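You operate a simulated robot arm through the tools that you are given. There is no shell and no other tool. Be economical: measure what you need, move in short steps, check, and stop when the job is done.

Carry out the task below with a simulated robot arm. There is one attempt and no reset: what you move stays moved.

TASK
Grease the brass strip, push the slide home over it and lock it.
Fine: use the brush and the grease tin, put the brush back; fingers clear of the stop.

Only the result counts: the job must be done as asked and must still hold three seconds after the hand-in. Knocking over, shifting, dropping, spilling or breaking anything else fails it.

THE ROBOT
A 6-joint arm with a two-finger parallel gripper, fixed in place. Base frame: the origin is at the foot of the arm, x ahead of it, y to its left, z up; the work surface is at about z = 900. Units: mm, rad, N and s.
With the tool pointing down near the work surface it reaches from about 240 to 660 mm from the base axis. Its first joint turns from -1.152 to 1.152 rad. Payload 2.9 kg.
The TCP is the grasp point between the finger pads, 30 mm short of the fingertips. In the tool frame z runs along the fingers and y along their closing line. The gripper opens to 110 mm. The fingers are 20 mm wide and 10 mm thick; the gripper's body (48 by 112 mm) begins 55 mm behind the TCP.
Orientation is that of the tool frame in the base frame, as [roll, pitch, yaw] about the fixed x, y, z axes, in that order (R = Rz(yaw) Ry(pitch) Rx(roll)). With the fingers straight down and closing along the base's y, the tool's x points along the base's -x, its y along +y and its z along -z.

THE INTERFACE
- The arm moves only by the tool servo_tool. Its arguments are lists of equal length, an entry for each row: "dp": the shift along the tool's x, y, z in mm, a list of three; "turn": the turn, a rotation vector about the tool's x, y, z in rad, a list of three; "claw": the gripper command, from -1 (fully open) to 1 (shut), values between in proportion. In form: {"dp": [[x, y, z], ...], "turn": [[ax, ay, az], ...], "claw": [claw, ...]}. A call has 1 to 10 rows; each row shifts and turns the commanded pose from where the row before left it, along the tool's axes as they then stand. Rows are played at 5 a second. More than 50 mm and 0.15 rad between two rows, or a gripper value outside its range, and nothing of the call is played. Where a pose cannot be reached the arm comes as near as it can. A force on the tool above 60 N (or 10 N above the force at the start of the call, whichever is more), or a blocked arm, ends the call early, and 0.2 s more pass. The fingers move at their own pace (about 108 mm/s each) and stop on an object; they squeeze with about 45 N. The grip force told is the motor's: it shows also when the fingers shut on nothing. Time passes only in rows, and 0.2 s behind the last, so rows that do not move let the fingers close. The reply holds the time, the measured pose of the TCP, the force on the tool along the base axes, the opening and the grip force, in the units named above and with some noise, and new pictures: "show" is both (left out), scene, wrist or none.
- Cameras (640 x 400 px; columns grow to the right, rows downward): "scene" is fixed at [74.7, 427.5, 1405.5]; the picture's right is [-0.86, -0.52, 0.00], its down [-0.22, 0.37, -0.90] and it looks along [0.47, -0.77, -0.43] (base axes); focal length 327 px, centre (320, 200). "wrist" rides on the gripper at [72, 17, -103] in the tool frame; the picture's right is [-0.23, 0.97, 0.00], its down [-0.76, -0.18, -0.62] and it looks along [-0.61, -0.14, 0.78] (tool axes); focal length 222 px, centre (320, 200). There is no depth. A picture from a camera that has moved, and an enlarged one, comes with that camera's place and axes in the base frame and with its lens. The place of the scene camera against the robot may be out by one fixed shift of up to 18 mm in any direction.
- inspect(camera, box): a new picture of the part [left, top, right, bottom] of that camera's present view, enlarged. No time passes.
- sign_off(): hands the job in; it is judged then, once.

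Work in short steps. Places have to be worked out from the pictures, the camera data and where the tool is seen: move nearer, look again, correct. Check each grasp and each placing, and mend what went wrong. You have 120 turns and 200 pictures in all, those below and enlarged ones among them. Open the gripper and draw the arm clear of the work before you hand the job in, unless the task says otherwise; then end with one line.

The tools are called after "Call:" by a JSON object that holds its "api" and its "payload". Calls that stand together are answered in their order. servo_tool: Moves the arm, as the interface text tells. Its arguments: {"type":"object","properties":{"dp":{"type":"array","items":{"type":"array","items":{"type":"number"}}},"turn":{"type":"array","items":{"type":"array","items":{"type":"number"}}},"claw":{"type":"array","items":{"type":"number"}},"show":{"type":"string","enum":["both","scene","wrist","none"]}},"required":["dp","turn","claw"]} The other tools are called the same way: inspect (camera, box) takes an enlarged picture of a part of a camera's view; sign_off () hands the job in.

At the start:

```text
time: 0.0
tool_pos: [385.0, 49.6, 1291.5]
tool_rot: [3.139, 0.001, -3.14]
wrist_force: [-0.5, 0.1, -0.1]
gripper_width: 110.2
gripper_force: 0.0
```

scene: 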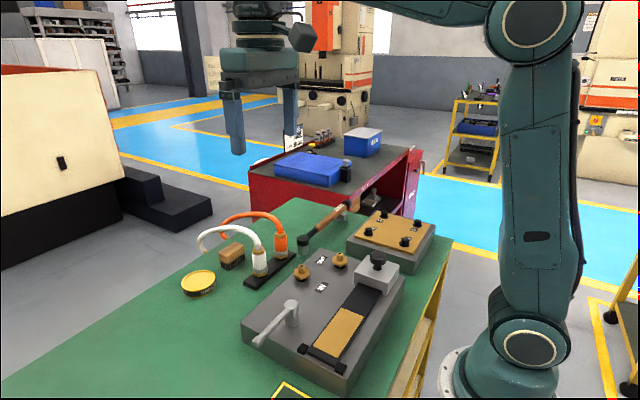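
wrist: 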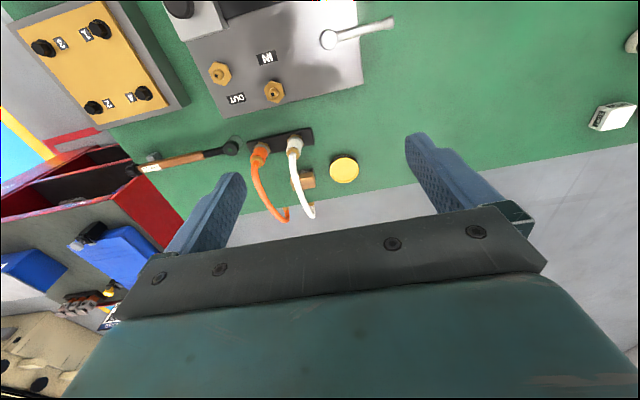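

I start by enlarging the work area in the scene view and in the wrist view.

Call:
{"api": "inspect", "payload": {"camera": "scene", "box": [230, 230, 420, 390]}}

Call:
{"api": "inspect", "payload": {"camera": "scene", "box": [170, 180, 370, 310]}}

Call:
{"api": "inspect", "payload": {"camera": "wrist", "box": [100, 0, 420, 200]}}

```text
2.50 times, centred on (325, 310) of scene
camera zoom: at [74.7, 427.5, 1405.5], right [-0.86, -0.52, 0.0], down [-0.22, 0.37, -0.9], along [0.47, -0.77, -0.43], focal length 818 px, centre (308, -75)
```

zoom: 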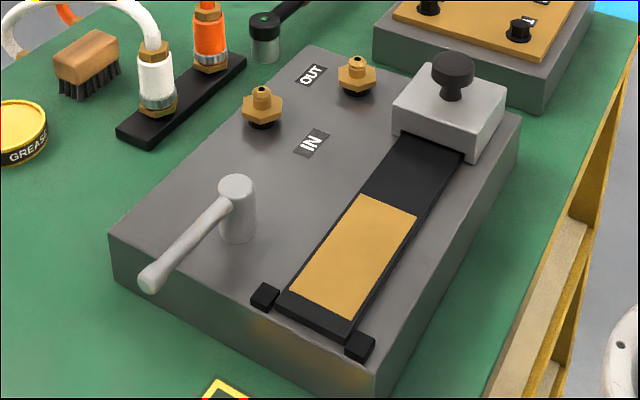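

```text
3.08 times, centred on (270, 245) of scene
camera zoom: at [74.7, 427.5, 1405.5], right [-0.86, -0.52, 0.0], down [-0.22, 0.37, -0.9], along [0.47, -0.77, -0.43], focal length 1007 px, centre (474, 62)
```

zoom: 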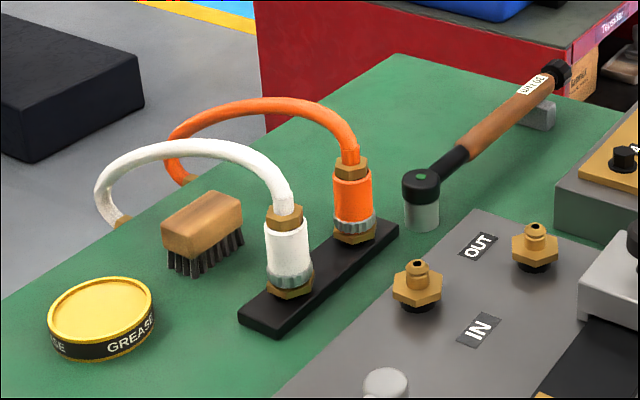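

```text
2.00 times, centred on (260, 100) of wrist
camera zoom: at [312.6, 67.2, 1394.2], right [0.23, 0.97, 0.0], down [0.76, -0.18, 0.62], along [0.61, -0.14, -0.78], focal length 444 px, centre (440, 400)
```

zoom: 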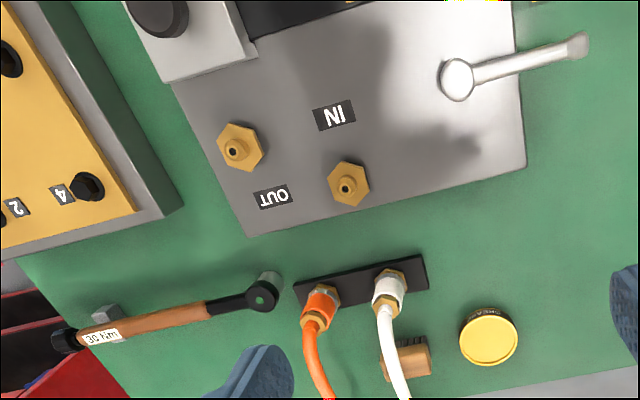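

The tin looks to be near (599, 63) and the brush near (603, -44), close to the white hose. I move lower for a nearer look.

Call:
{"api": "servo_tool", "payload": {"dp": [[-19, -10, 32], [-19, -10, 32], [-19, -10, 32], [-19, -10, 32], [-19, -10, 32], [0, 0, 0]], "turn": [[0, 0, 0], [0, 0, 0], [0, 0, 0], [0, 0, 0], [0, 0, 0], [0, 0, 0]], "claw": [-1, -1, -1, -1, -1, -1]}}

```text
time: 1.4
tool_pos: [480.0, 0.7, 1131.1]
tool_rot: [3.14, -0.001, 3.141]
wrist_force: [0.7, -1.1, -0.3]
gripper_width: 110.0
gripper_force: 0.0
camera wrist: at [407.3, 17.1, 1233.4], right [0.23, 0.97, 0.0], down [0.76, -0.18, 0.62], along [0.61, -0.14, -0.78], focal length 222 px, centre (320, 200)
```

scene: 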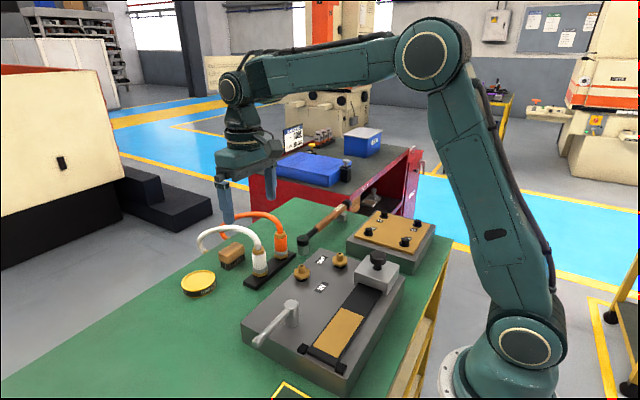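
wrist: 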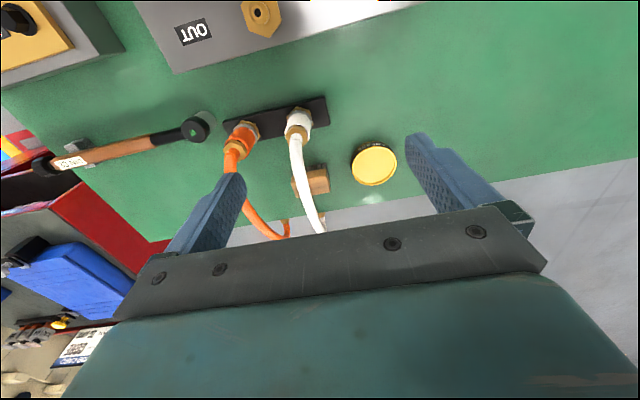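

Call:
{"api": "inspect", "payload": {"camera": "wrist", "box": [200, 80, 440, 240]}}

Call:
{"api": "inspect", "payload": {"camera": "scene", "box": [170, 200, 310, 310]}}

```text
2.50 times, centred on (320, 160) of wrist
camera zoom: at [407.3, 17.1, 1233.4], right [0.23, 0.97, 0.0], down [0.76, -0.18, 0.62], along [0.61, -0.14, -0.78], focal length 555 px, centre (320, 300)
```

zoom: 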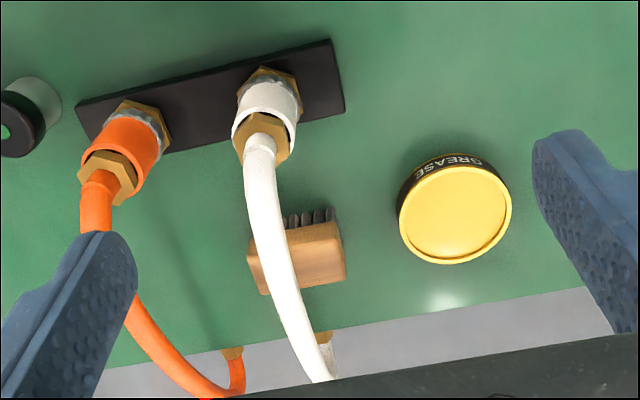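

```text
3.64 times, centred on (240, 255) of scene
camera zoom: at [74.7, 427.5, 1405.5], right [-0.86, -0.52, 0.0], down [-0.22, 0.37, -0.9], along [0.47, -0.77, -0.43], focal length 1190 px, centre (611, 0)
```

zoom: 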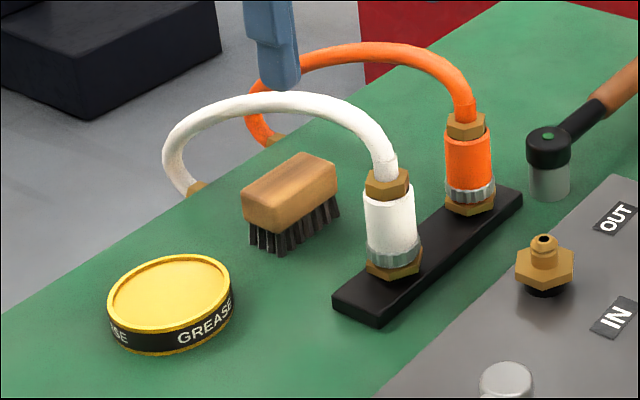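

The brush lies under the arch of the white hose (arch centre near x 597, y -38, z 1012). I will have to take it by its +y end with a tilted hand. First I back off, yaw the tool -90° and look at the slide and lever.

Call:
{"api": "servo_tool", "payload": {"dp": [[40, 0, -10], [40, 0, -10], [40, 0, -10], [40, 0, 0], [0, 0, 0], [0, 0, 0], [0, 0, 0], [0, 0, 0], [0, 0, 0], [0, 0, 0]], "turn": [[0, 0, 0], [0, 0, 0], [0, 0, 0], [0, 0, 0], [0, 0, -0.15], [0, 0, -0.15], [0, 0, -0.15], [0, 0, -0.15], [0, 0, -0.15], [0, 0, -0.15]], "claw": [-1, -1, -1, -1, -1, -1, -1, -1, -1, -1], "show": "none"}}

Call:
{"api": "servo_tool", "payload": {"dp": [[0, 0, 0], [0, 0, 0], [0, 0, 0], [0, 0, 0], [0, 0, 0]], "turn": [[0, 0, -0.15], [0, 0, -0.15], [0, 0, -0.15], [0, 0, -0.15], [0, 0, -0.07]], "claw": [-1, -1, -1, -1, -1]}}

```text
time: 3.6
tool_pos: [319.3, -0.4, 1161.5]
tool_rot: [-3.141, -0.001, -2.239]
wrist_force: [0.5, 0.0, 0.4]
gripper_width: 109.9
gripper_force: 0.1
```

```text
time: 4.8
tool_pos: [320.2, 0.5, 1161.3]
tool_rot: [3.141, 0.001, -1.571]
wrist_force: [0.3, -0.6, 0.3]
gripper_width: 110.0
gripper_force: 0.1
camera wrist: at [303.5, -71.9, 1264.0], right [-0.97, 0.23, 0.0], down [0.18, 0.76, 0.62], along [0.14, 0.61, -0.78], focal length 222 px, centre (320, 200)
```

scene: 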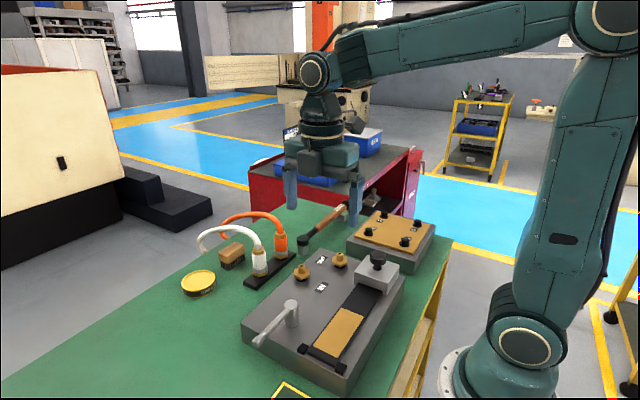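
wrist: 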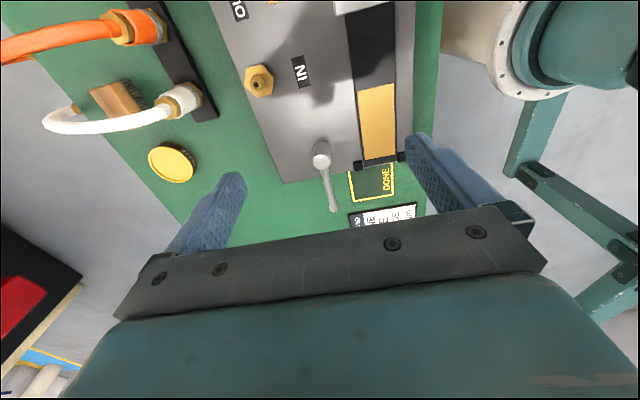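

There is a marked "DONE" area and a text sheet beyond the lever; I enlarge those and the slide.

Call:
{"api": "inspect", "payload": {"camera": "wrist", "box": [300, 130, 440, 230]}}

Call:
{"api": "inspect", "payload": {"camera": "wrist", "box": [200, 0, 440, 150]}}

```text
4.00 times, centred on (370, 180) of wrist
camera zoom: at [303.5, -71.9, 1264.0], right [-0.97, 0.23, 0.0], down [0.18, 0.76, 0.62], along [0.14, 0.61, -0.78], focal length 888 px, centre (120, 280)
```

zoom: 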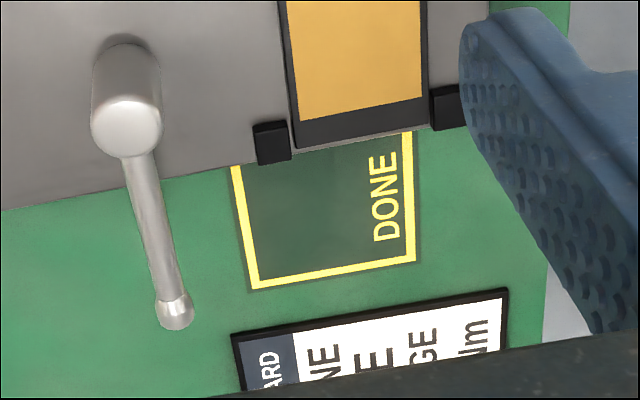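

```text
2.67 times, centred on (320, 75) of wrist
camera zoom: at [303.5, -71.9, 1264.0], right [-0.97, 0.23, 0.0], down [0.18, 0.76, 0.62], along [0.14, 0.61, -0.78], focal length 592 px, centre (320, 533)
```

zoom: 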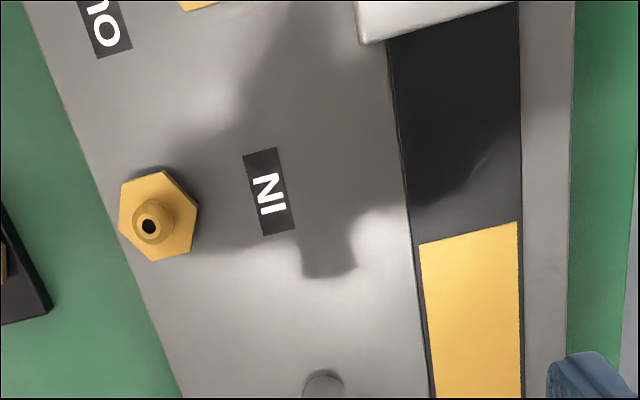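

Strip is about x 225–272, y 8–110; the slide sits at y < -73, with stops at y ≈ 118. I'll look at the card next, then the slide from behind.

Call:
{"api": "servo_tool", "payload": {"dp": [[-40, 0, 0], [-40, 0, 0], [-40, 0, 0], [0, 0, 0]], "turn": [[0, 0, 0], [0, 0, 0], [0, 0, 0], [0, 0, 0]], "claw": [-1, -1, -1, -1], "show": "wrist"}}

Call:
{"api": "inspect", "payload": {"camera": "wrist", "box": [280, 0, 480, 125]}}

Call:
{"api": "servo_tool", "payload": {"dp": [[45, 0, 0], [45, 0, 0], [45, 0, 0], [45, 0, 0], [40, 0, 0], [0, 0, 0]], "turn": [[0, 0, 0], [0, 0, 0], [0, 0, 0], [0, 0, 0], [0, 0, 0], [0, 0, 0]], "claw": [-1, -1, -1, -1, -1, -1], "show": "wrist"}}

Call:
{"api": "inspect", "payload": {"camera": "wrist", "box": [280, 0, 480, 125]}}

```text
time: 5.8
tool_pos: [318.5, 120.6, 1161.8]
tool_rot: [-3.141, 0.001, -1.572]
wrist_force: [0.0, -0.5, 0.6]
gripper_width: 110.1
gripper_force: 0.0
camera wrist: at [302.9, 48.3, 1264.3], right [-0.97, 0.23, 0.0], down [0.18, 0.76, 0.62], along [0.14, 0.61, -0.78], focal length 222 px, centre (320, 200)
```

wrist: 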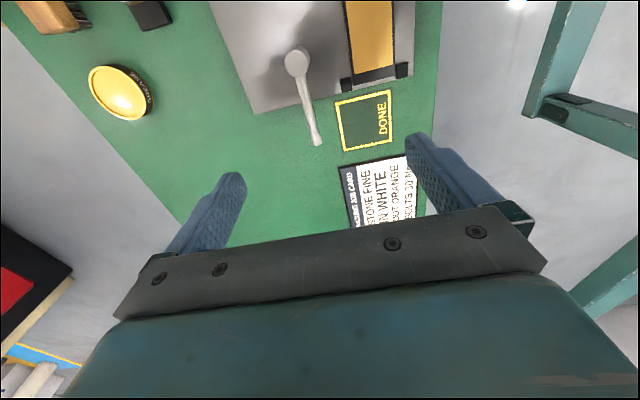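

```text
3.20 times, centred on (380, 62) of wrist
camera zoom: at [302.9, 48.3, 1264.3], right [-0.97, 0.23, 0.0], down [0.18, 0.76, 0.62], along [0.14, 0.61, -0.78], focal length 711 px, centre (128, 640)
```

zoom: 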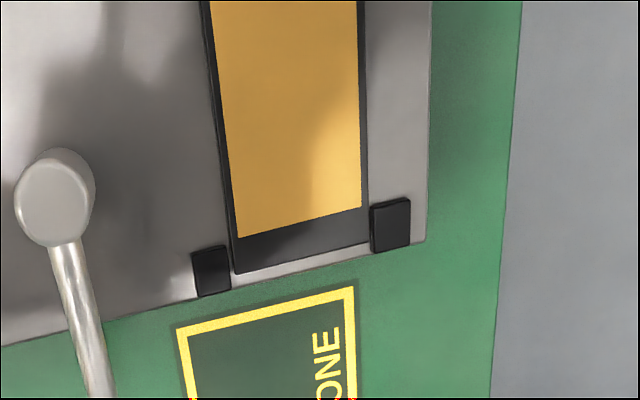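

```text
time: 7.2
tool_pos: [319.6, -100.4, 1161.8]
tool_rot: [-3.141, 0.003, -1.573]
wrist_force: [0.0, -0.4, -0.6]
gripper_width: 109.9
gripper_force: 0.1
camera wrist: at [303.2, -172.2, 1264.2], right [-0.97, 0.23, 0.0], down [0.18, 0.76, 0.62], along [0.14, 0.61, -0.78], focal length 222 px, centre (320, 200)
```

wrist: 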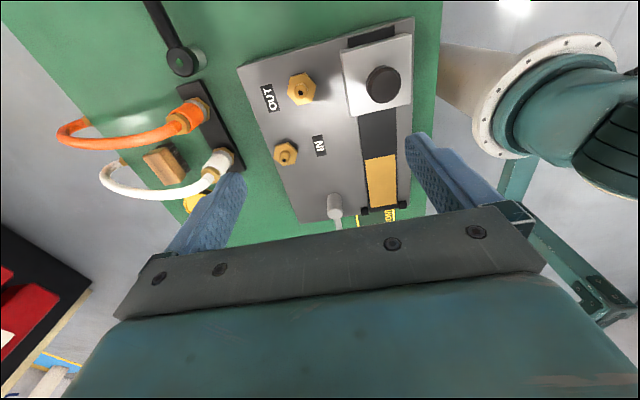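

```text
3.20 times, centred on (380, 62) of wrist
camera zoom: at [303.2, -172.2, 1264.2], right [-0.97, 0.23, 0.0], down [0.18, 0.76, 0.62], along [0.14, 0.61, -0.78], focal length 711 px, centre (128, 640)
```

zoom: 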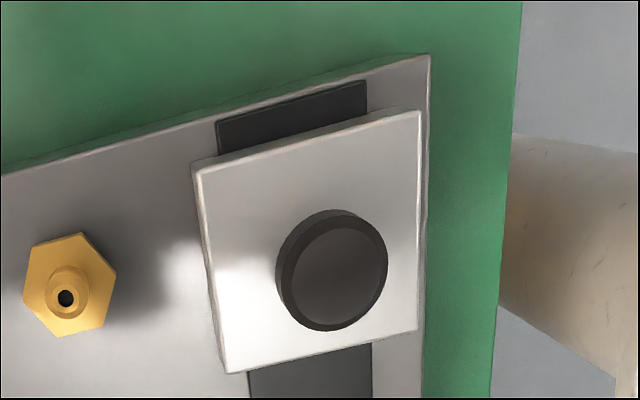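

The card concerns other jobs. Slide is about 71×68 mm centred (250, -108); home ≈ y 73. Now I move above the brush area and start tilting the hand so its fingers point toward -y.

Call:
{"api": "servo_tool", "payload": {"dp": [[-20, -35.5, 6], [-20, -35.5, 6], [-20, -35.5, 6], [-20, -35.5, 6], [-20, -35.5, 6], [-20, -35.5, 6], [-20, -35.5, 6], [-20, -35.5, 6]], "turn": [[0, 0, 0], [0, 0, 0], [0, 0, 0], [0, 0, 0], [0, 0, 0], [0, 0, 0], [0, 0, 0], [0, 0, 0]], "claw": [-0.15, -0.15, -0.15, -0.15, -0.15, -0.15, -0.15, -0.15], "show": "none"}}

Call:
{"api": "servo_tool", "payload": {"dp": [[0, 0, 0], [0, 0, 0], [0, 0, 0], [0, 0, 0], [0, 0, 0], [0, 0, 0], [0, 0, 0]], "turn": [[0, 0.15, 0], [0, 0.15, 0], [0, 0.15, 0], [0, 0.15, 0], [0, 0.15, 0], [0, 0.035, 0], [0, 0, 0]], "claw": [-0.15, -0.15, -0.15, -0.15, -0.15, -0.15, -0.15]}}

```text
time: 9.0
tool_pos: [603.1, 58.5, 1111.6]
tool_rot: [3.139, 0.0, -1.572]
wrist_force: [-0.5, 0.2, 0.4]
gripper_width: 63.2
gripper_force: 0.1
```

```text
time: 10.6
tool_pos: [578.5, 53.0, 1099.9]
tool_rot: [-3.137, -0.427, -1.571]
wrist_force: [-0.1, 0.2, -0.5]
gripper_width: 63.3
gripper_force: 0.0
out of reach, approached as far as the arm can: row 3, 4, 5
camera wrist: at [560.0, 30.0, 1223.2], right [-0.97, 0.21, -0.1], down [0.18, 0.95, 0.25], along [0.15, 0.23, -0.96], focal length 222 px, centre (320, 200)
```

scene: 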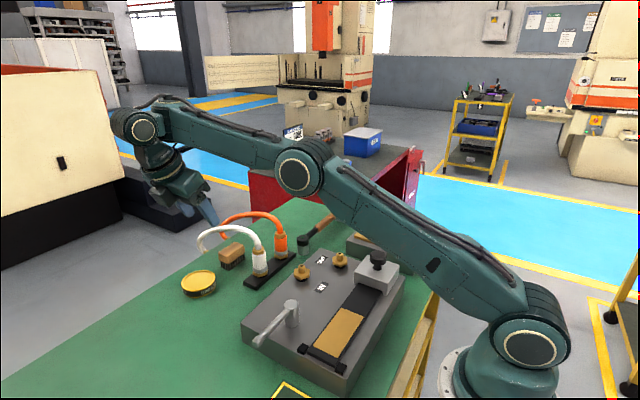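
wrist: 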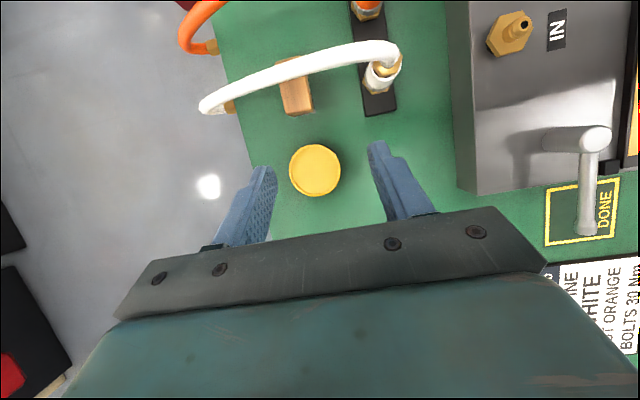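

The tilt stopped at 0.43 rad, probably because of reach at this height. The brush measures at y -72…-15, x ≈ 604. I go lower and tilt further.

Call:
{"api": "servo_tool", "payload": {"dp": [[-9, 0, 20], [-9, 0, 20], [-9, 0, 20], [-9, 0, 20], [0, 0, 0], [0, 0, 0], [0, 0, 0]], "turn": [[0, 0, 0], [0, 0, 0], [0, 0, 0], [0, 0, 0], [0, 0.12, 0], [0, 0.12, 0], [0, 0.12, 0]], "claw": [-0.15, -0.15, -0.15, -0.15, -0.15, -0.15, -0.15], "show": "wrist"}}

```text
time: 12.2
tool_pos: [595.6, 59.1, 1018.4]
tool_rot: [-3.139, -0.441, -1.571]
wrist_force: [0.0, -0.8, 0.1]
gripper_width: 63.3
gripper_force: 0.1
out of reach, approached as far as the arm can: row 1, 2, 3, 4, 5, 6, 7
camera wrist: at [578.2, 39.0, 1142.3], right [-0.97, 0.21, -0.1], down [0.18, 0.95, 0.24], along [0.14, 0.22, -0.97], focal length 222 px, centre (320, 200)
```

wrist: 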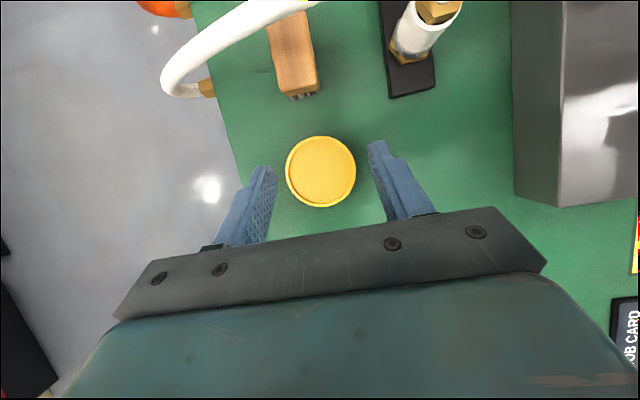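

The reach limits tilt to about 0.44 rad here. I'll move lower and toward the brush, where the wrist comes closer to the base axis, and see how the arm tracks.

Call:
{"api": "servo_tool", "payload": {"dp": [[2, 0, 17], [2, 0, 17], [0, 0, 0]], "turn": [[0, 0, 0], [0, 0, 0], [0, 0, 0]], "claw": [-0.15, -0.15, -0.15], "show": "none"}}

```text
time: 13.0
tool_pos: [605.8, 43.9, 991.3]
tool_rot: [3.14, -0.439, -1.572]
wrist_force: [-0.5, -0.3, -0.1]
gripper_width: 63.2
gripper_force: 0.0
out of reach, approached as far as the arm can: row 1, 2
```

Tracking is good now at (606, 44, 991). I continue down to the pre-grasp and then try a bit more tilt.

Call:
{"api": "servo_tool", "payload": {"dp": [[4, 1, 15], [4, 1, 15], [3, 0, 14], [0, 0, 0], [0, 0, 0]], "turn": [[0, 0, 0], [0, 0, 0], [0, 0, 0], [0, 0.1, 0], [0, 0, 0]], "claw": [-0.15, -0.15, -0.15, -0.15, -0.15]}}

```text
time: 14.2
tool_pos: [618.2, 19.3, 958.9]
tool_rot: [-3.141, -0.437, -1.573]
wrist_force: [-0.5, 0.5, 0.0]
gripper_width: 63.4
gripper_force: 0.0
out of reach, approached as far as the arm can: row 1, 2, 3, 4
camera wrist: at [601.0, -1.9, 1082.7], right [-0.97, 0.21, -0.1], down [0.18, 0.95, 0.24], along [0.14, 0.22, -0.97], focal length 222 px, centre (320, 200)
```

scene: 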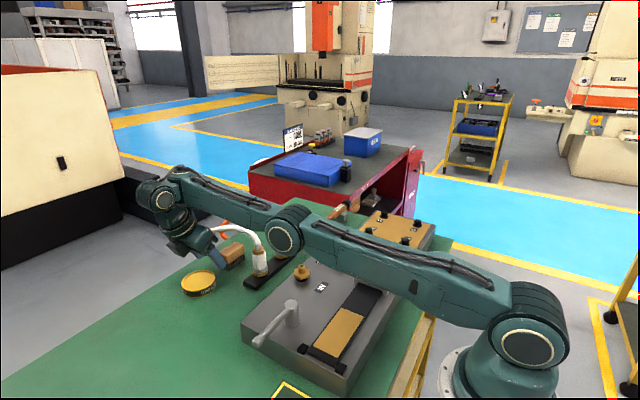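
wrist: 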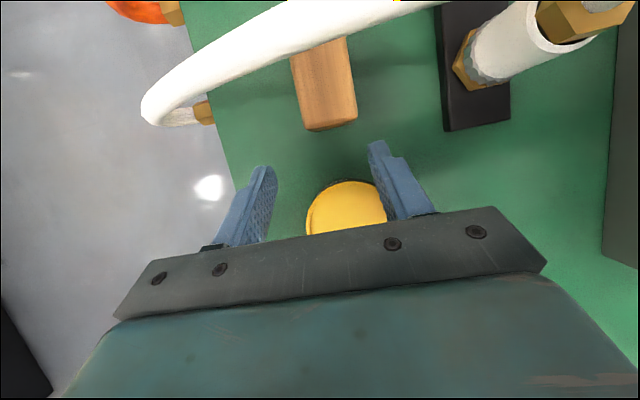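

The limit acts like a joint limit at about 0.44 rad of sideways tilt. That should still do: gripping 15 mm of the brush end leaves the hand about 10 mm from the hose. I ease the tilt to 0.40 and line up with x = 604.

Call:
{"api": "servo_tool", "payload": {"dp": [[0, 0, 0], [0, 7, 0], [0, 7, 0], [0, 0, 0]], "turn": [[0, -0.037, 0], [0, 0, 0], [0, 0, 0], [0, 0, 0]], "claw": [-0.15, -0.15, -0.15, -0.15], "show": "none"}}

```text
time: 15.2
tool_pos: [617.8, 20.8, 960.3]
tool_rot: [3.14, -0.401, -1.573]
wrist_force: [0.6, -0.2, 0.7]
gripper_width: 63.3
gripper_force: 0.0
out of reach, approached as far as the arm can: row 2, 3
```

At tilt 0.40 it can't move inward. I test with less tilt to learn which limit is active.

Call:
{"api": "servo_tool", "payload": {"dp": [[0, 0, 0], [0, 7, 0], [0, 7, 0], [0, 0, 0]], "turn": [[0, -0.1, 0], [0, 0, 0], [0, 0, 0], [0, 0, 0]], "claw": [-0.15, -0.15, -0.15, -0.15], "show": "none"}}

```text
time: 16.2
tool_pos: [619.2, 22.7, 962.6]
tool_rot: [3.14, -0.3, -1.572]
wrist_force: [0.2, -0.5, -0.5]
gripper_width: 63.2
gripper_force: 0.1
out of reach, approached as far as the arm can: row 2, 3
```

The arm is stretched straight, so it sits on its reach boundary (x follows that sphere), and the earlier tilt limit was just this. I take larger inward and upward steps to unbend it.

Call:
{"api": "servo_tool", "payload": {"dp": [[0, 45, -20], [0, 45, -20], [0, 0, 0]], "turn": [[0, 0, 0], [0, 0, 0], [0, 0, 0]], "claw": [-0.15, -0.15, -0.15]}}

```text
time: 17.0
tool_pos: [598.2, 47.9, 1025.0]
tool_rot: [3.14, -0.3, -1.573]
wrist_force: [0.5, 0.4, 0.1]
gripper_width: 63.1
gripper_force: 0.2
out of reach, approached as far as the arm can: row 1, 2
camera wrist: at [581.5, 10.5, 1143.7], right [-0.97, 0.22, -0.07], down [0.18, 0.91, 0.37], along [0.14, 0.35, -0.93], focal length 222 px, centre (320, 200)
```

scene: 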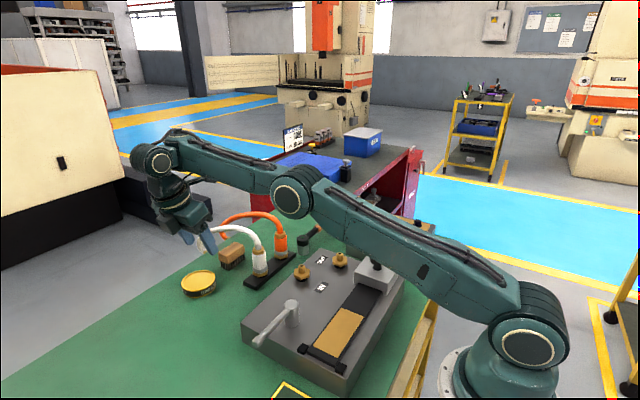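
wrist: 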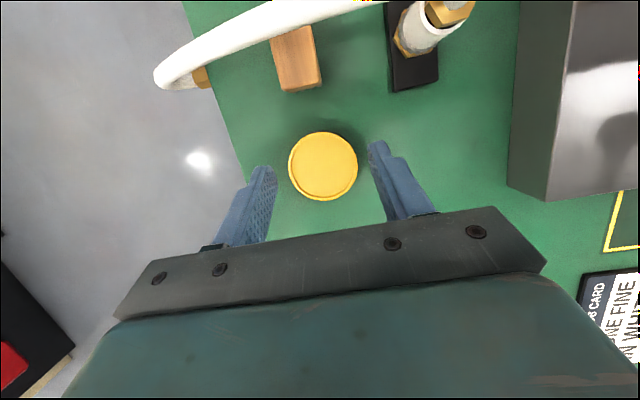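

The elbow is bending up slightly again. I keep pulling inward and upward.

Call:
{"api": "servo_tool", "payload": {"dp": [[0, 50, 0], [0, 50, 0], [0, 0, -40], [0, 50, 0], [0, 50, 0], [0, 0, 0]], "turn": [[0, 0, 0], [0, 0, 0], [0, 0, 0], [0, 0, 0], [0, 0, 0], [0, 0, 0]], "claw": [-0.15, -0.15, -0.15, -0.15, -0.15, -0.15], "show": "scene"}}

```text
time: 18.4
tool_pos: [522.9, 92.3, 1126.4]
tool_rot: [3.136, -0.299, -1.574]
wrist_force: [-0.2, 1.2, -0.5]
gripper_width: 63.2
gripper_force: 0.0
out of reach, approached as far as the arm can: row 1, 2, 4, 5
```

scene: 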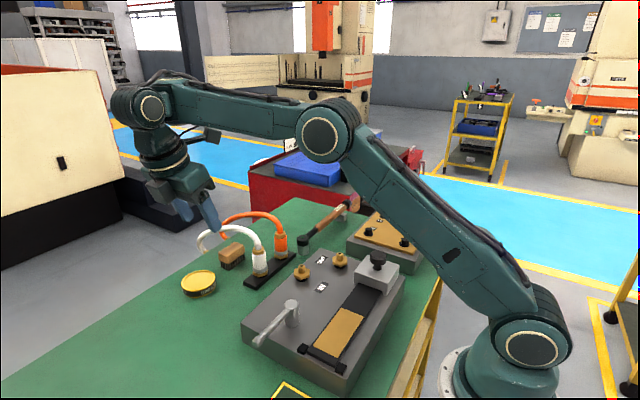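

The elbow is bent again, yet rows still failed, so a wrist joint is stuck in an odd configuration. I undo the tilt to recover normal tracking.

Call:
{"api": "servo_tool", "payload": {"dp": [[0, 0, 0], [0, 0, 0], [0, 0, 0], [0, 20, 0], [0, 20, 0]], "turn": [[0, -0.15, 0], [0, -0.15, 0], [0, 0, 0], [0, 0, 0], [0, 0, 0]], "claw": [-0.15, -0.15, -0.15, -0.15, -0.15], "show": "scene"}}

```text
time: 19.6
tool_pos: [509.7, 98.5, 1151.5]
tool_rot: [3.138, 0.0, -1.574]
wrist_force: [-1.3, 0.0, 0.1]
gripper_width: 63.2
gripper_force: 0.1
out of reach, approached as far as the arm can: row 1, 2, 4, 5
```

scene: 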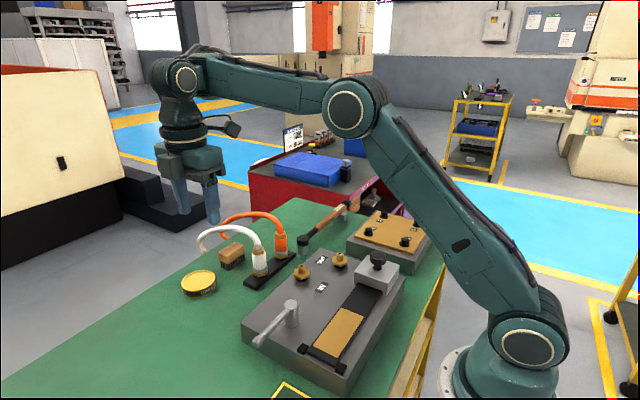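

Tool is vertical again, yet inward moves still fail. I probe other directions: -y, then yaw back a bit, then inward.

Call:
{"api": "servo_tool", "payload": {"dp": [[40, 0, 0], [40, 0, 0], [0, 0, 0]], "turn": [[0, 0, 0], [0, 0, 0], [0, 0, 0]], "claw": [-0.15, -0.15, -0.15], "show": "none"}}

Call:
{"api": "servo_tool", "payload": {"dp": [[0, 0, 0], [0, 0, 0], [0, 20, 0], [0, 0, 0]], "turn": [[0, 0, 0.15], [0, 0, 0.15], [0, 0, 0], [0, 0, 0]], "claw": [-0.15, -0.15, -0.15, -0.15], "show": "none"}}

```text
time: 20.4
tool_pos: [513.2, 18.7, 1156.0]
tool_rot: [3.135, 0.0, -1.573]
wrist_force: [-0.7, 0.0, 0.3]
gripper_width: 63.1
gripper_force: 0.0
out of reach, approached as far as the arm can: row 1
```

```text
time: 21.4
tool_pos: [502.4, 24.6, 1165.5]
tool_rot: [3.137, -0.002, -1.874]
wrist_force: [0.1, 0.0, 0.3]
gripper_width: 63.3
gripper_force: 0.0
out of reach, approached as far as the arm can: row 3
```

Inward motion couples into upward motion, as if the forearm angle is held. I look at the arm here to compare with its earlier posture.

Call:
{"api": "servo_tool", "payload": {"dp": [[0, 0, 0], [0, 0, 0], [0, 0, 0]], "turn": [[0, 0, 0.15], [0, 0, 0.15], [0, 0, 0.15]], "claw": [-0.15, -0.15, -0.15], "show": "scene"}}

```text
time: 22.2
tool_pos: [503.7, 24.1, 1166.2]
tool_rot: [3.141, 0.001, -2.325]
wrist_force: [-0.5, -0.4, -0.8]
gripper_width: 62.9
gripper_force: 0.1
```

scene: 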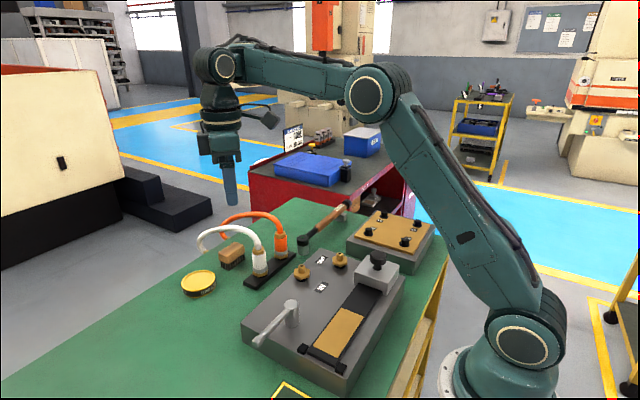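

I try rising first and then coming inward, to work the arm back into its normal posture.

Call:
{"api": "servo_tool", "payload": {"dp": [[0, 0, -40], [0, 0, -40], [0, 0, 0], [15, 15, 0], [15, 15, 0], [15, 15, 0], [0, 0, 0]], "turn": [[0, 0, 0], [0, 0, 0], [0, 0, 0], [0, 0, 0], [0, 0, 0], [0, 0, 0], [0, 0, 0]], "claw": [-0.15, -0.15, -0.15, -0.15, -0.15, -0.15, -0.15], "show": "none"}}

```text
time: 23.8
tool_pos: [439.6, 22.1, 1240.5]
tool_rot: [3.14, 0.001, -2.324]
wrist_force: [-0.3, 0.0, -0.8]
gripper_width: 63.1
gripper_force: 0.0
out of reach, approached as far as the arm can: row 1
```

It tracks again at (440, 22, 1240). I restore the yaw, then descend closer in at y = 70 before tilting, so the arm never straightens.

Call:
{"api": "servo_tool", "payload": {"dp": [[0, 0, 0], [0, 0, 0], [0, 0, 0], [0, 0, 0], [0, 0, 0], [-12, -20, 45], [-12, -20, 45], [-12, -20, 45], [-12, -20, 45], [0, 0, 45]], "turn": [[0, 0, -0.15], [0, 0, -0.15], [0, 0, -0.15], [0, 0, -0.15], [0, 0, -0.153], [0, 0, 0], [0, 0, 0], [0, 0, 0], [0, 0, 0], [0, 0, 0]], "claw": [-0.15, -0.15, -0.15, -0.15, -0.15, -0.15, -0.15, -0.15, -0.15, -0.15], "show": "scene"}}

```text
refused: row 5 steps farther than a row can; nothing moved
```

Call:
{"api": "servo_tool", "payload": {"dp": [[0, 0, 0], [0, 0, 0], [0, 0, 0], [0, 0, 0], [0, 0, 0], [-12, -20, 42], [-12, -20, 42], [-12, -20, 42], [-12, -20, 42], [0, 0, 45]], "turn": [[0, 0, -0.15], [0, 0, -0.15], [0, 0, -0.15], [0, 0, -0.15], [0, 0, -0.148], [0, 0, 0], [0, 0, 0], [0, 0, 0], [0, 0, 0], [0, 0, 0]], "claw": [-0.15, -0.15, -0.15, -0.15, -0.15, -0.15, -0.15, -0.15, -0.15, -0.15], "show": "scene"}}

```text
time: 26.0
tool_pos: [519.2, 69.5, 1027.0]
tool_rot: [-3.14, -0.001, -1.574]
wrist_force: [0.2, -0.7, -0.1]
gripper_width: 63.3
gripper_force: 0.0
```

scene: 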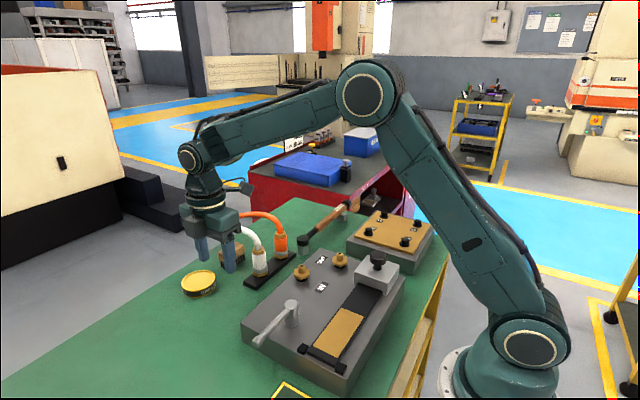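

Tracking is exact. Now I tilt by 0.6 rad here.

Call:
{"api": "servo_tool", "payload": {"dp": [[0, 0, 0], [0, 0, 0], [0, 0, 0], [0, 0, 0], [0, 0, 0]], "turn": [[0, 0.15, 0], [0, 0.15, 0], [0, 0.15, 0], [0, 0.15, 0], [0, 0, 0]], "claw": [-0.15, -0.15, -0.15, -0.15, -0.15], "show": "none"}}

```text
time: 27.2
tool_pos: [519.9, 69.6, 1026.7]
tool_rot: [-3.141, -0.602, -1.572]
wrist_force: [0.0, 0.1, 0.3]
gripper_width: 63.2
gripper_force: 0.1
```

Tilt 0.6 works. I move outward and down to the pre-grasp in front of the brush at (604, 30, 975).

Call:
{"api": "servo_tool", "payload": {"dp": [[0.7, -16.8, 13.1], [0.7, -16.8, 13.1], [0.7, -16.8, 13.1], [0.7, -16.8, 13.1], [0.7, -16.8, 13.1], [0, 0, 0]], "turn": [[0, 0, 0], [0, 0, 0], [0, 0, 0], [0, 0, 0], [0, 0, 0], [0, 0, 0]], "claw": [-0.15, -0.15, -0.15, -0.15, -0.15, -0.15]}}

```text
time: 28.6
tool_pos: [591.7, 24.9, 970.1]
tool_rot: [-3.139, -0.597, -1.575]
wrist_force: [-0.2, -0.2, 0.7]
gripper_width: 63.3
gripper_force: 0.1
out of reach, approached as far as the arm can: row 4, 5
camera wrist: at [574.8, 25.2, 1095.2], right [-0.97, 0.19, -0.13], down [0.18, 0.98, 0.09], along [0.14, 0.06, -0.99], focal length 222 px, centre (320, 200)
```

scene: 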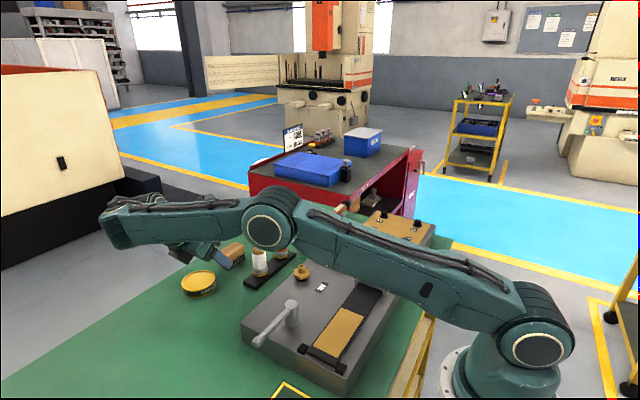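
wrist: 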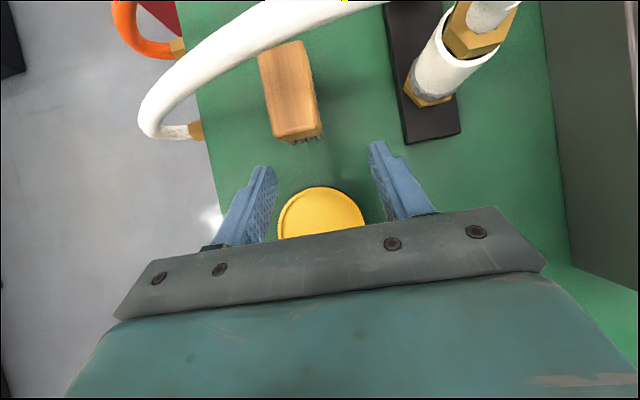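

It stopped at x ≈ 592 with the elbow not fully straight. I try small outward steps to see whether it can creep to x = 604.

Call:
{"api": "servo_tool", "payload": {"dp": [[0, -4, 0], [0, -4, 0], [0, -4, 0], [0, 0, 0]], "turn": [[0, 0, 0], [0, 0, 0], [0, 0, 0], [0, 0, 0]], "claw": [-0.15, -0.15, -0.15, -0.15], "show": "none"}}

```text
time: 29.6
tool_pos: [595.8, 20.8, 967.2]
tool_rot: [-3.137, -0.599, -1.576]
wrist_force: [0.1, -0.6, 0.2]
gripper_width: 63.3
gripper_force: 0.1
out of reach, approached as far as the arm can: row 1, 2, 3
```

It slides along a reach sphere; the actual grasp pose (y ≈ -20, lower) should be just inside it. I ease the tilt to 0.5 and move along to (602, 12, 948).

Call:
{"api": "servo_tool", "payload": {"dp": [[0, 0, 0], [-0.4, -2, 7], [-0.4, -2, 7], [-0.4, -2, 7], [0, 0, 0]], "turn": [[0, -0.1, 0], [0, 0, 0], [0, 0, 0], [0, 0, 0], [0, 0, 0]], "claw": [-0.15, -0.15, -0.15, -0.15, -0.15], "show": "wrist"}}

```text
time: 30.8
tool_pos: [600.6, 11.9, 946.8]
tool_rot: [3.141, -0.503, -1.576]
wrist_force: [-0.4, 0.1, -0.2]
gripper_width: 63.3
gripper_force: 0.1
camera wrist: at [583.4, -0.5, 1072.3], right [-0.97, 0.2, -0.11], down [0.18, 0.97, 0.18], along [0.14, 0.16, -0.98], focal length 222 px, centre (320, 200)
```

wrist: 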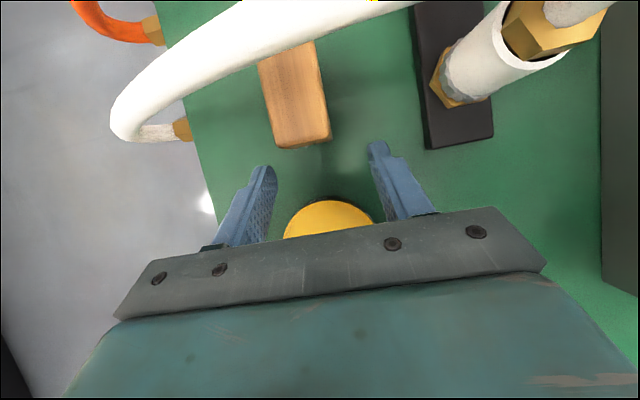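

Brush end is near (606, -15); the finger gap centre is at 600. I advance -y by 34 mm with a +4 mm x correction.

Call:
{"api": "servo_tool", "payload": {"dp": [[7.2, -1, 4.5], [7.2, -1, 4.5], [7.2, -1, 4.5], [7.2, -1, 4.5], [0, 0, 0]], "turn": [[0, 0, 0], [0, 0, 0], [0, 0, 0], [0, 0, 0], [0, 0, 0]], "claw": [-0.15, -0.15, -0.15, -0.15, -0.15]}}

Call:
{"api": "inspect", "payload": {"camera": "scene", "box": [160, 190, 320, 310]}}

```text
time: 32.0
tool_pos: [604.2, -21.7, 946.0]
tool_rot: [-3.141, -0.502, -1.574]
wrist_force: [-0.1, 0.6, 0.1]
gripper_width: 63.3
gripper_force: 0.1
camera wrist: at [587.0, -34.4, 1070.3], right [-0.97, 0.2, -0.11], down [0.18, 0.97, 0.18], along [0.14, 0.16, -0.98], focal length 222 px, centre (320, 200)
```

scene: 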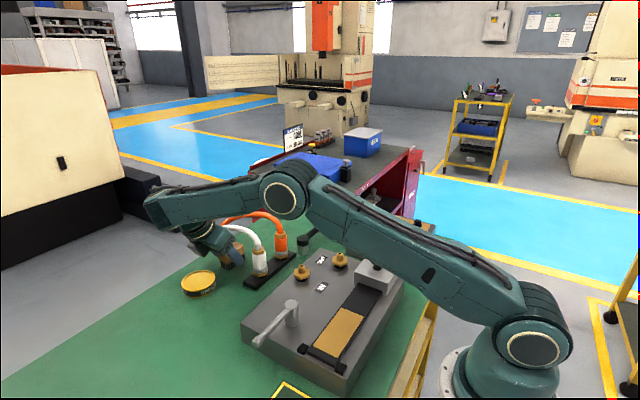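
wrist: 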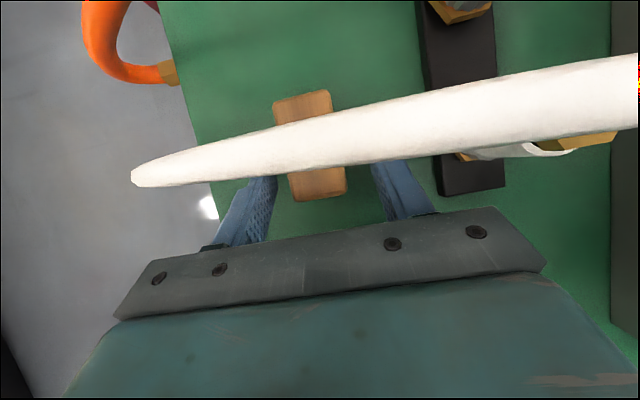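

```text
3.33 times, centred on (240, 250) of scene
camera zoom: at [74.7, 427.5, 1405.5], right [-0.86, -0.52, 0.0], down [-0.22, 0.37, -0.9], along [0.47, -0.77, -0.43], focal length 1091 px, centre (587, 33)
```

zoom: 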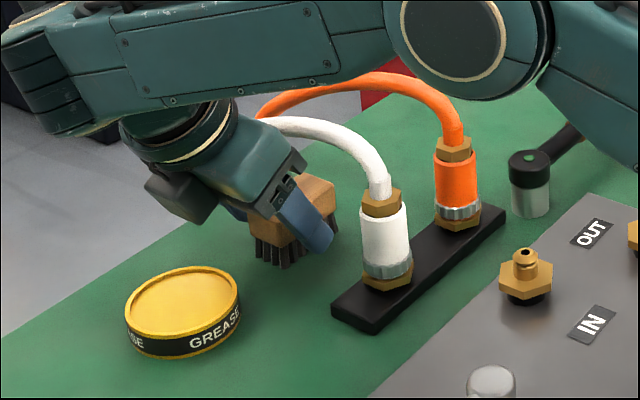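

Fingers straddle the brush end and nothing touches. I close the gripper.

Call:
{"api": "servo_tool", "payload": {"dp": [[0, 0, 0], [0, 0, 0], [0, 0, 0], [0, 0, 0]], "turn": [[0, 0, 0], [0, 0, 0], [0, 0, 0], [0, 0, 0]], "claw": [0.3, 0.6, 1, 1], "show": "wrist"}}

Call:
{"api": "inspect", "payload": {"camera": "scene", "box": [160, 190, 320, 310]}}

```text
time: 33.0
tool_pos: [603.0, -21.9, 945.2]
tool_rot: [3.142, -0.5, -1.573]
wrist_force: [-0.2, -0.9, 2.4]
gripper_width: 33.1
gripper_force: 45.7
camera wrist: at [586.9, -34.3, 1070.5], right [-0.97, 0.2, -0.11], down [0.18, 0.97, 0.18], along [0.14, 0.16, -0.98], focal length 222 px, centre (320, 200)
```

wrist: 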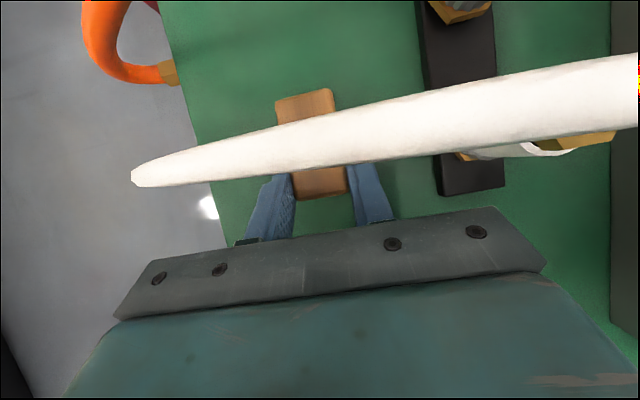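

```text
3.33 times, centred on (240, 250) of scene
camera zoom: at [74.6, 427.5, 1405.5], right [-0.86, -0.52, 0.0], down [-0.22, 0.37, -0.9], along [0.47, -0.77, -0.43], focal length 1091 px, centre (587, 33)
```

zoom: 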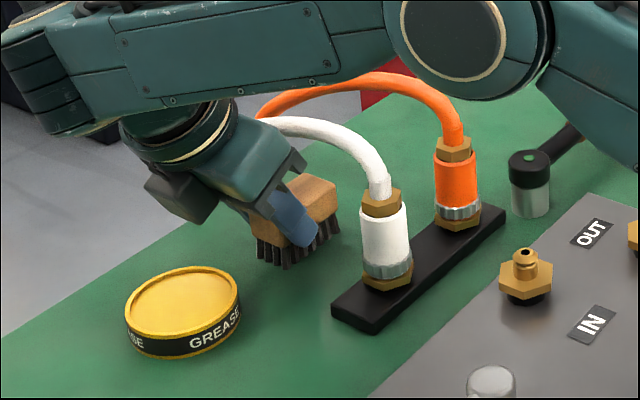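

Gripped at 33 mm width. I lift 30 mm straight up (still well under the hose) while pulling in slightly.

Call:
{"api": "servo_tool", "payload": {"dp": [[4.8, 0, -8.8], [4.8, 0, -8.8], [4.8, 0, -8.8], [0, 0, 0]], "turn": [[0, 0, 0], [0, 0, 0], [0, 0, 0], [0, 0, 0]], "claw": [1, 1, 1, 1], "show": "none"}}

Call:
{"api": "inspect", "payload": {"camera": "scene", "box": [160, 190, 320, 310]}}

```text
time: 34.0
tool_pos: [604.3, -20.3, 975.5]
tool_rot: [-3.141, -0.5, -1.573]
wrist_force: [0.5, -0.9, -0.1]
gripper_width: 33.0
gripper_force: 45.1
```

```text
3.33 times, centred on (240, 250) of scene
camera zoom: at [74.7, 427.5, 1405.5], right [-0.86, -0.52, 0.0], down [-0.22, 0.37, -0.9], along [0.47, -0.77, -0.43], focal length 1091 px, centre (587, 33)
```

zoom: 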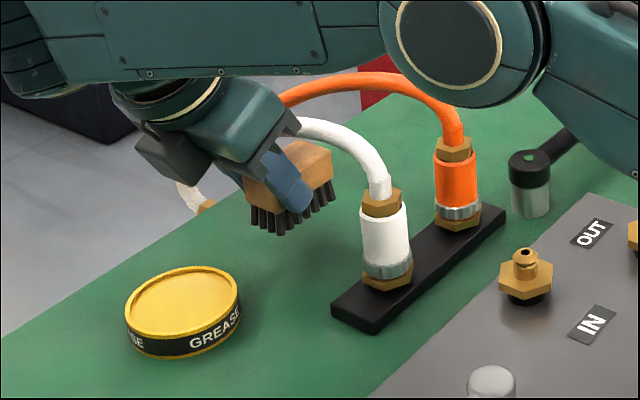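

The brush is lifted level. I withdraw it in +y and slightly inward from under the hose, then lift higher.

Call:
{"api": "servo_tool", "payload": {"dp": [[-12, 5, -6.6], [-12, 7.5, -6.6], [-12, 8, -6.6], [-12, 9, -6.6], [9.6, 0, -17.5], [9.6, 0, -17.5], [0, 0, 0]], "turn": [[0, 0, 0], [0, 0, 0], [0, 0, 0], [0, 0, 0], [0, 0, 0], [0, 0, 0], [0, 0, 0]], "claw": [1, 1, 1, 1, 1, 1, 1]}}

```text
time: 35.6
tool_pos: [574.2, 33.1, 1016.3]
tool_rot: [-3.141, -0.501, -1.575]
wrist_force: [-0.6, 0.0, 0.4]
gripper_width: 33.1
gripper_force: 45.0
camera wrist: at [557.1, 20.6, 1140.9], right [-0.97, 0.2, -0.11], down [0.18, 0.97, 0.18], along [0.14, 0.16, -0.98], focal length 222 px, centre (320, 200)
```

scene: 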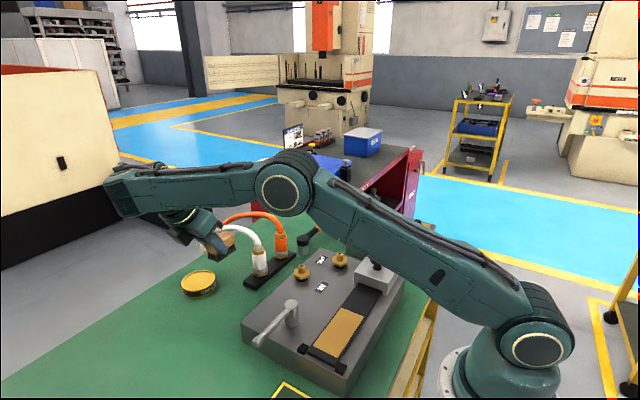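
wrist: 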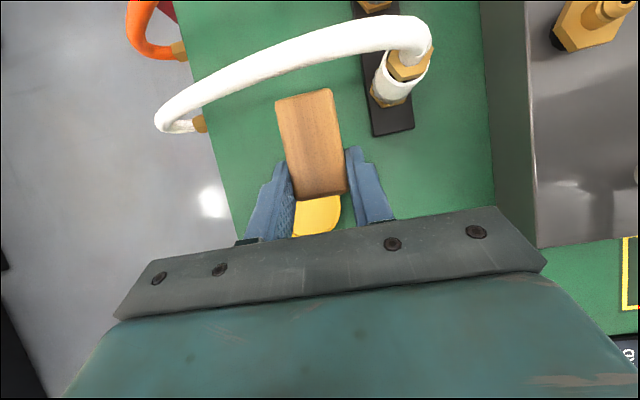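

Grip is sound and the brush is aligned. I yaw the whole hand about the vertical (so it leans toward the base), which brings the tin into reach.

Call:
{"api": "servo_tool", "payload": {"dp": [[0, 0, 0], [0, 0, 0], [0, 0, 0], [0, 0, 0], [0, 0, 0], [0, 0, 0], [0, 0, 0], [0, 0, 0]], "turn": [[0.0719, 0, -0.1315], [0.0719, 0, -0.1315], [0.0719, 0, -0.1315], [0.0719, 0, -0.1315], [0.0719, 0, -0.1315], [0.0719, 0, -0.1315], [0.0719, 0, -0.1315], [0, 0, 0]], "claw": [1, 1, 1, 1, 1, 1, 1, 1]}}

```text
time: 37.4
tool_pos: [573.9, 33.4, 1015.9]
tool_rot: [3.141, -0.501, -0.523]
wrist_force: [-0.2, 0.8, -0.5]
gripper_width: 33.4
gripper_force: 45.5
camera wrist: at [578.1, 12.6, 1140.8], right [-0.66, -0.74, -0.11], down [-0.75, 0.64, 0.18], along [-0.07, 0.2, -0.98], focal length 222 px, centre (320, 200)
```

scene: 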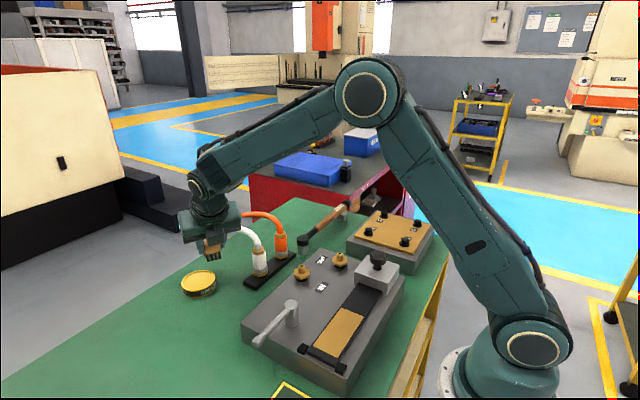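
wrist: 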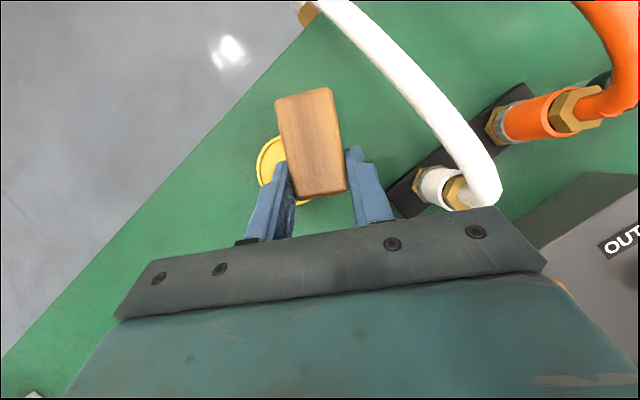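

Brush centre is now near (593, 22); the tin centre near (602, 61.5). I shift over the tin at the same height.

Call:
{"api": "servo_tool", "payload": {"dp": [[-3.5, -12.9, -1.9], [-3.5, -12.9, -1.9], [-3.5, -12.9, -1.9], [0, 0, 0]], "turn": [[0, 0, 0], [0, 0, 0], [0, 0, 0], [0, 0, 0]], "claw": [1, 1, 1, 1], "show": "wrist"}}

Call:
{"api": "inspect", "payload": {"camera": "scene", "box": [140, 180, 280, 310]}}

```text
time: 38.4
tool_pos: [583.5, 72.5, 1015.1]
tool_rot: [-3.141, -0.502, -0.526]
wrist_force: [0.0, 0.0, 0.2]
gripper_width: 33.2
gripper_force: 44.5
camera wrist: at [586.8, 52.4, 1140.2], right [-0.66, -0.74, -0.11], down [-0.75, 0.64, 0.18], along [-0.07, 0.2, -0.98], focal length 222 px, centre (320, 200)
```

wrist: 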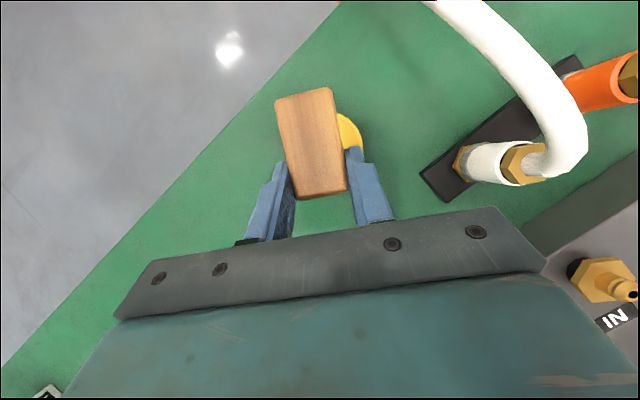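

```text
3.08 times, centred on (210, 245) of scene
camera zoom: at [74.7, 427.5, 1405.5], right [-0.86, -0.52, 0.0], down [-0.22, 0.37, -0.9], along [0.47, -0.77, -0.43], focal length 1007 px, centre (658, 62)
```

zoom: 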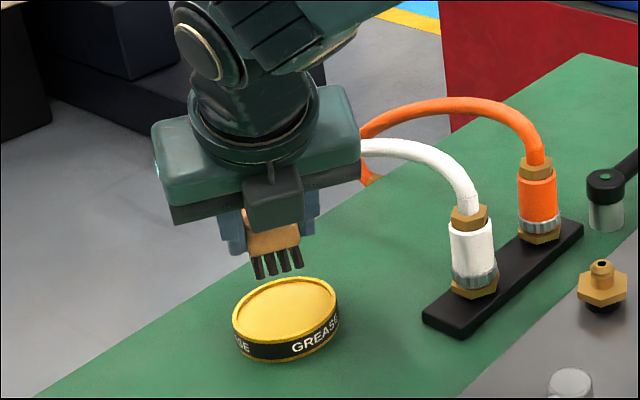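

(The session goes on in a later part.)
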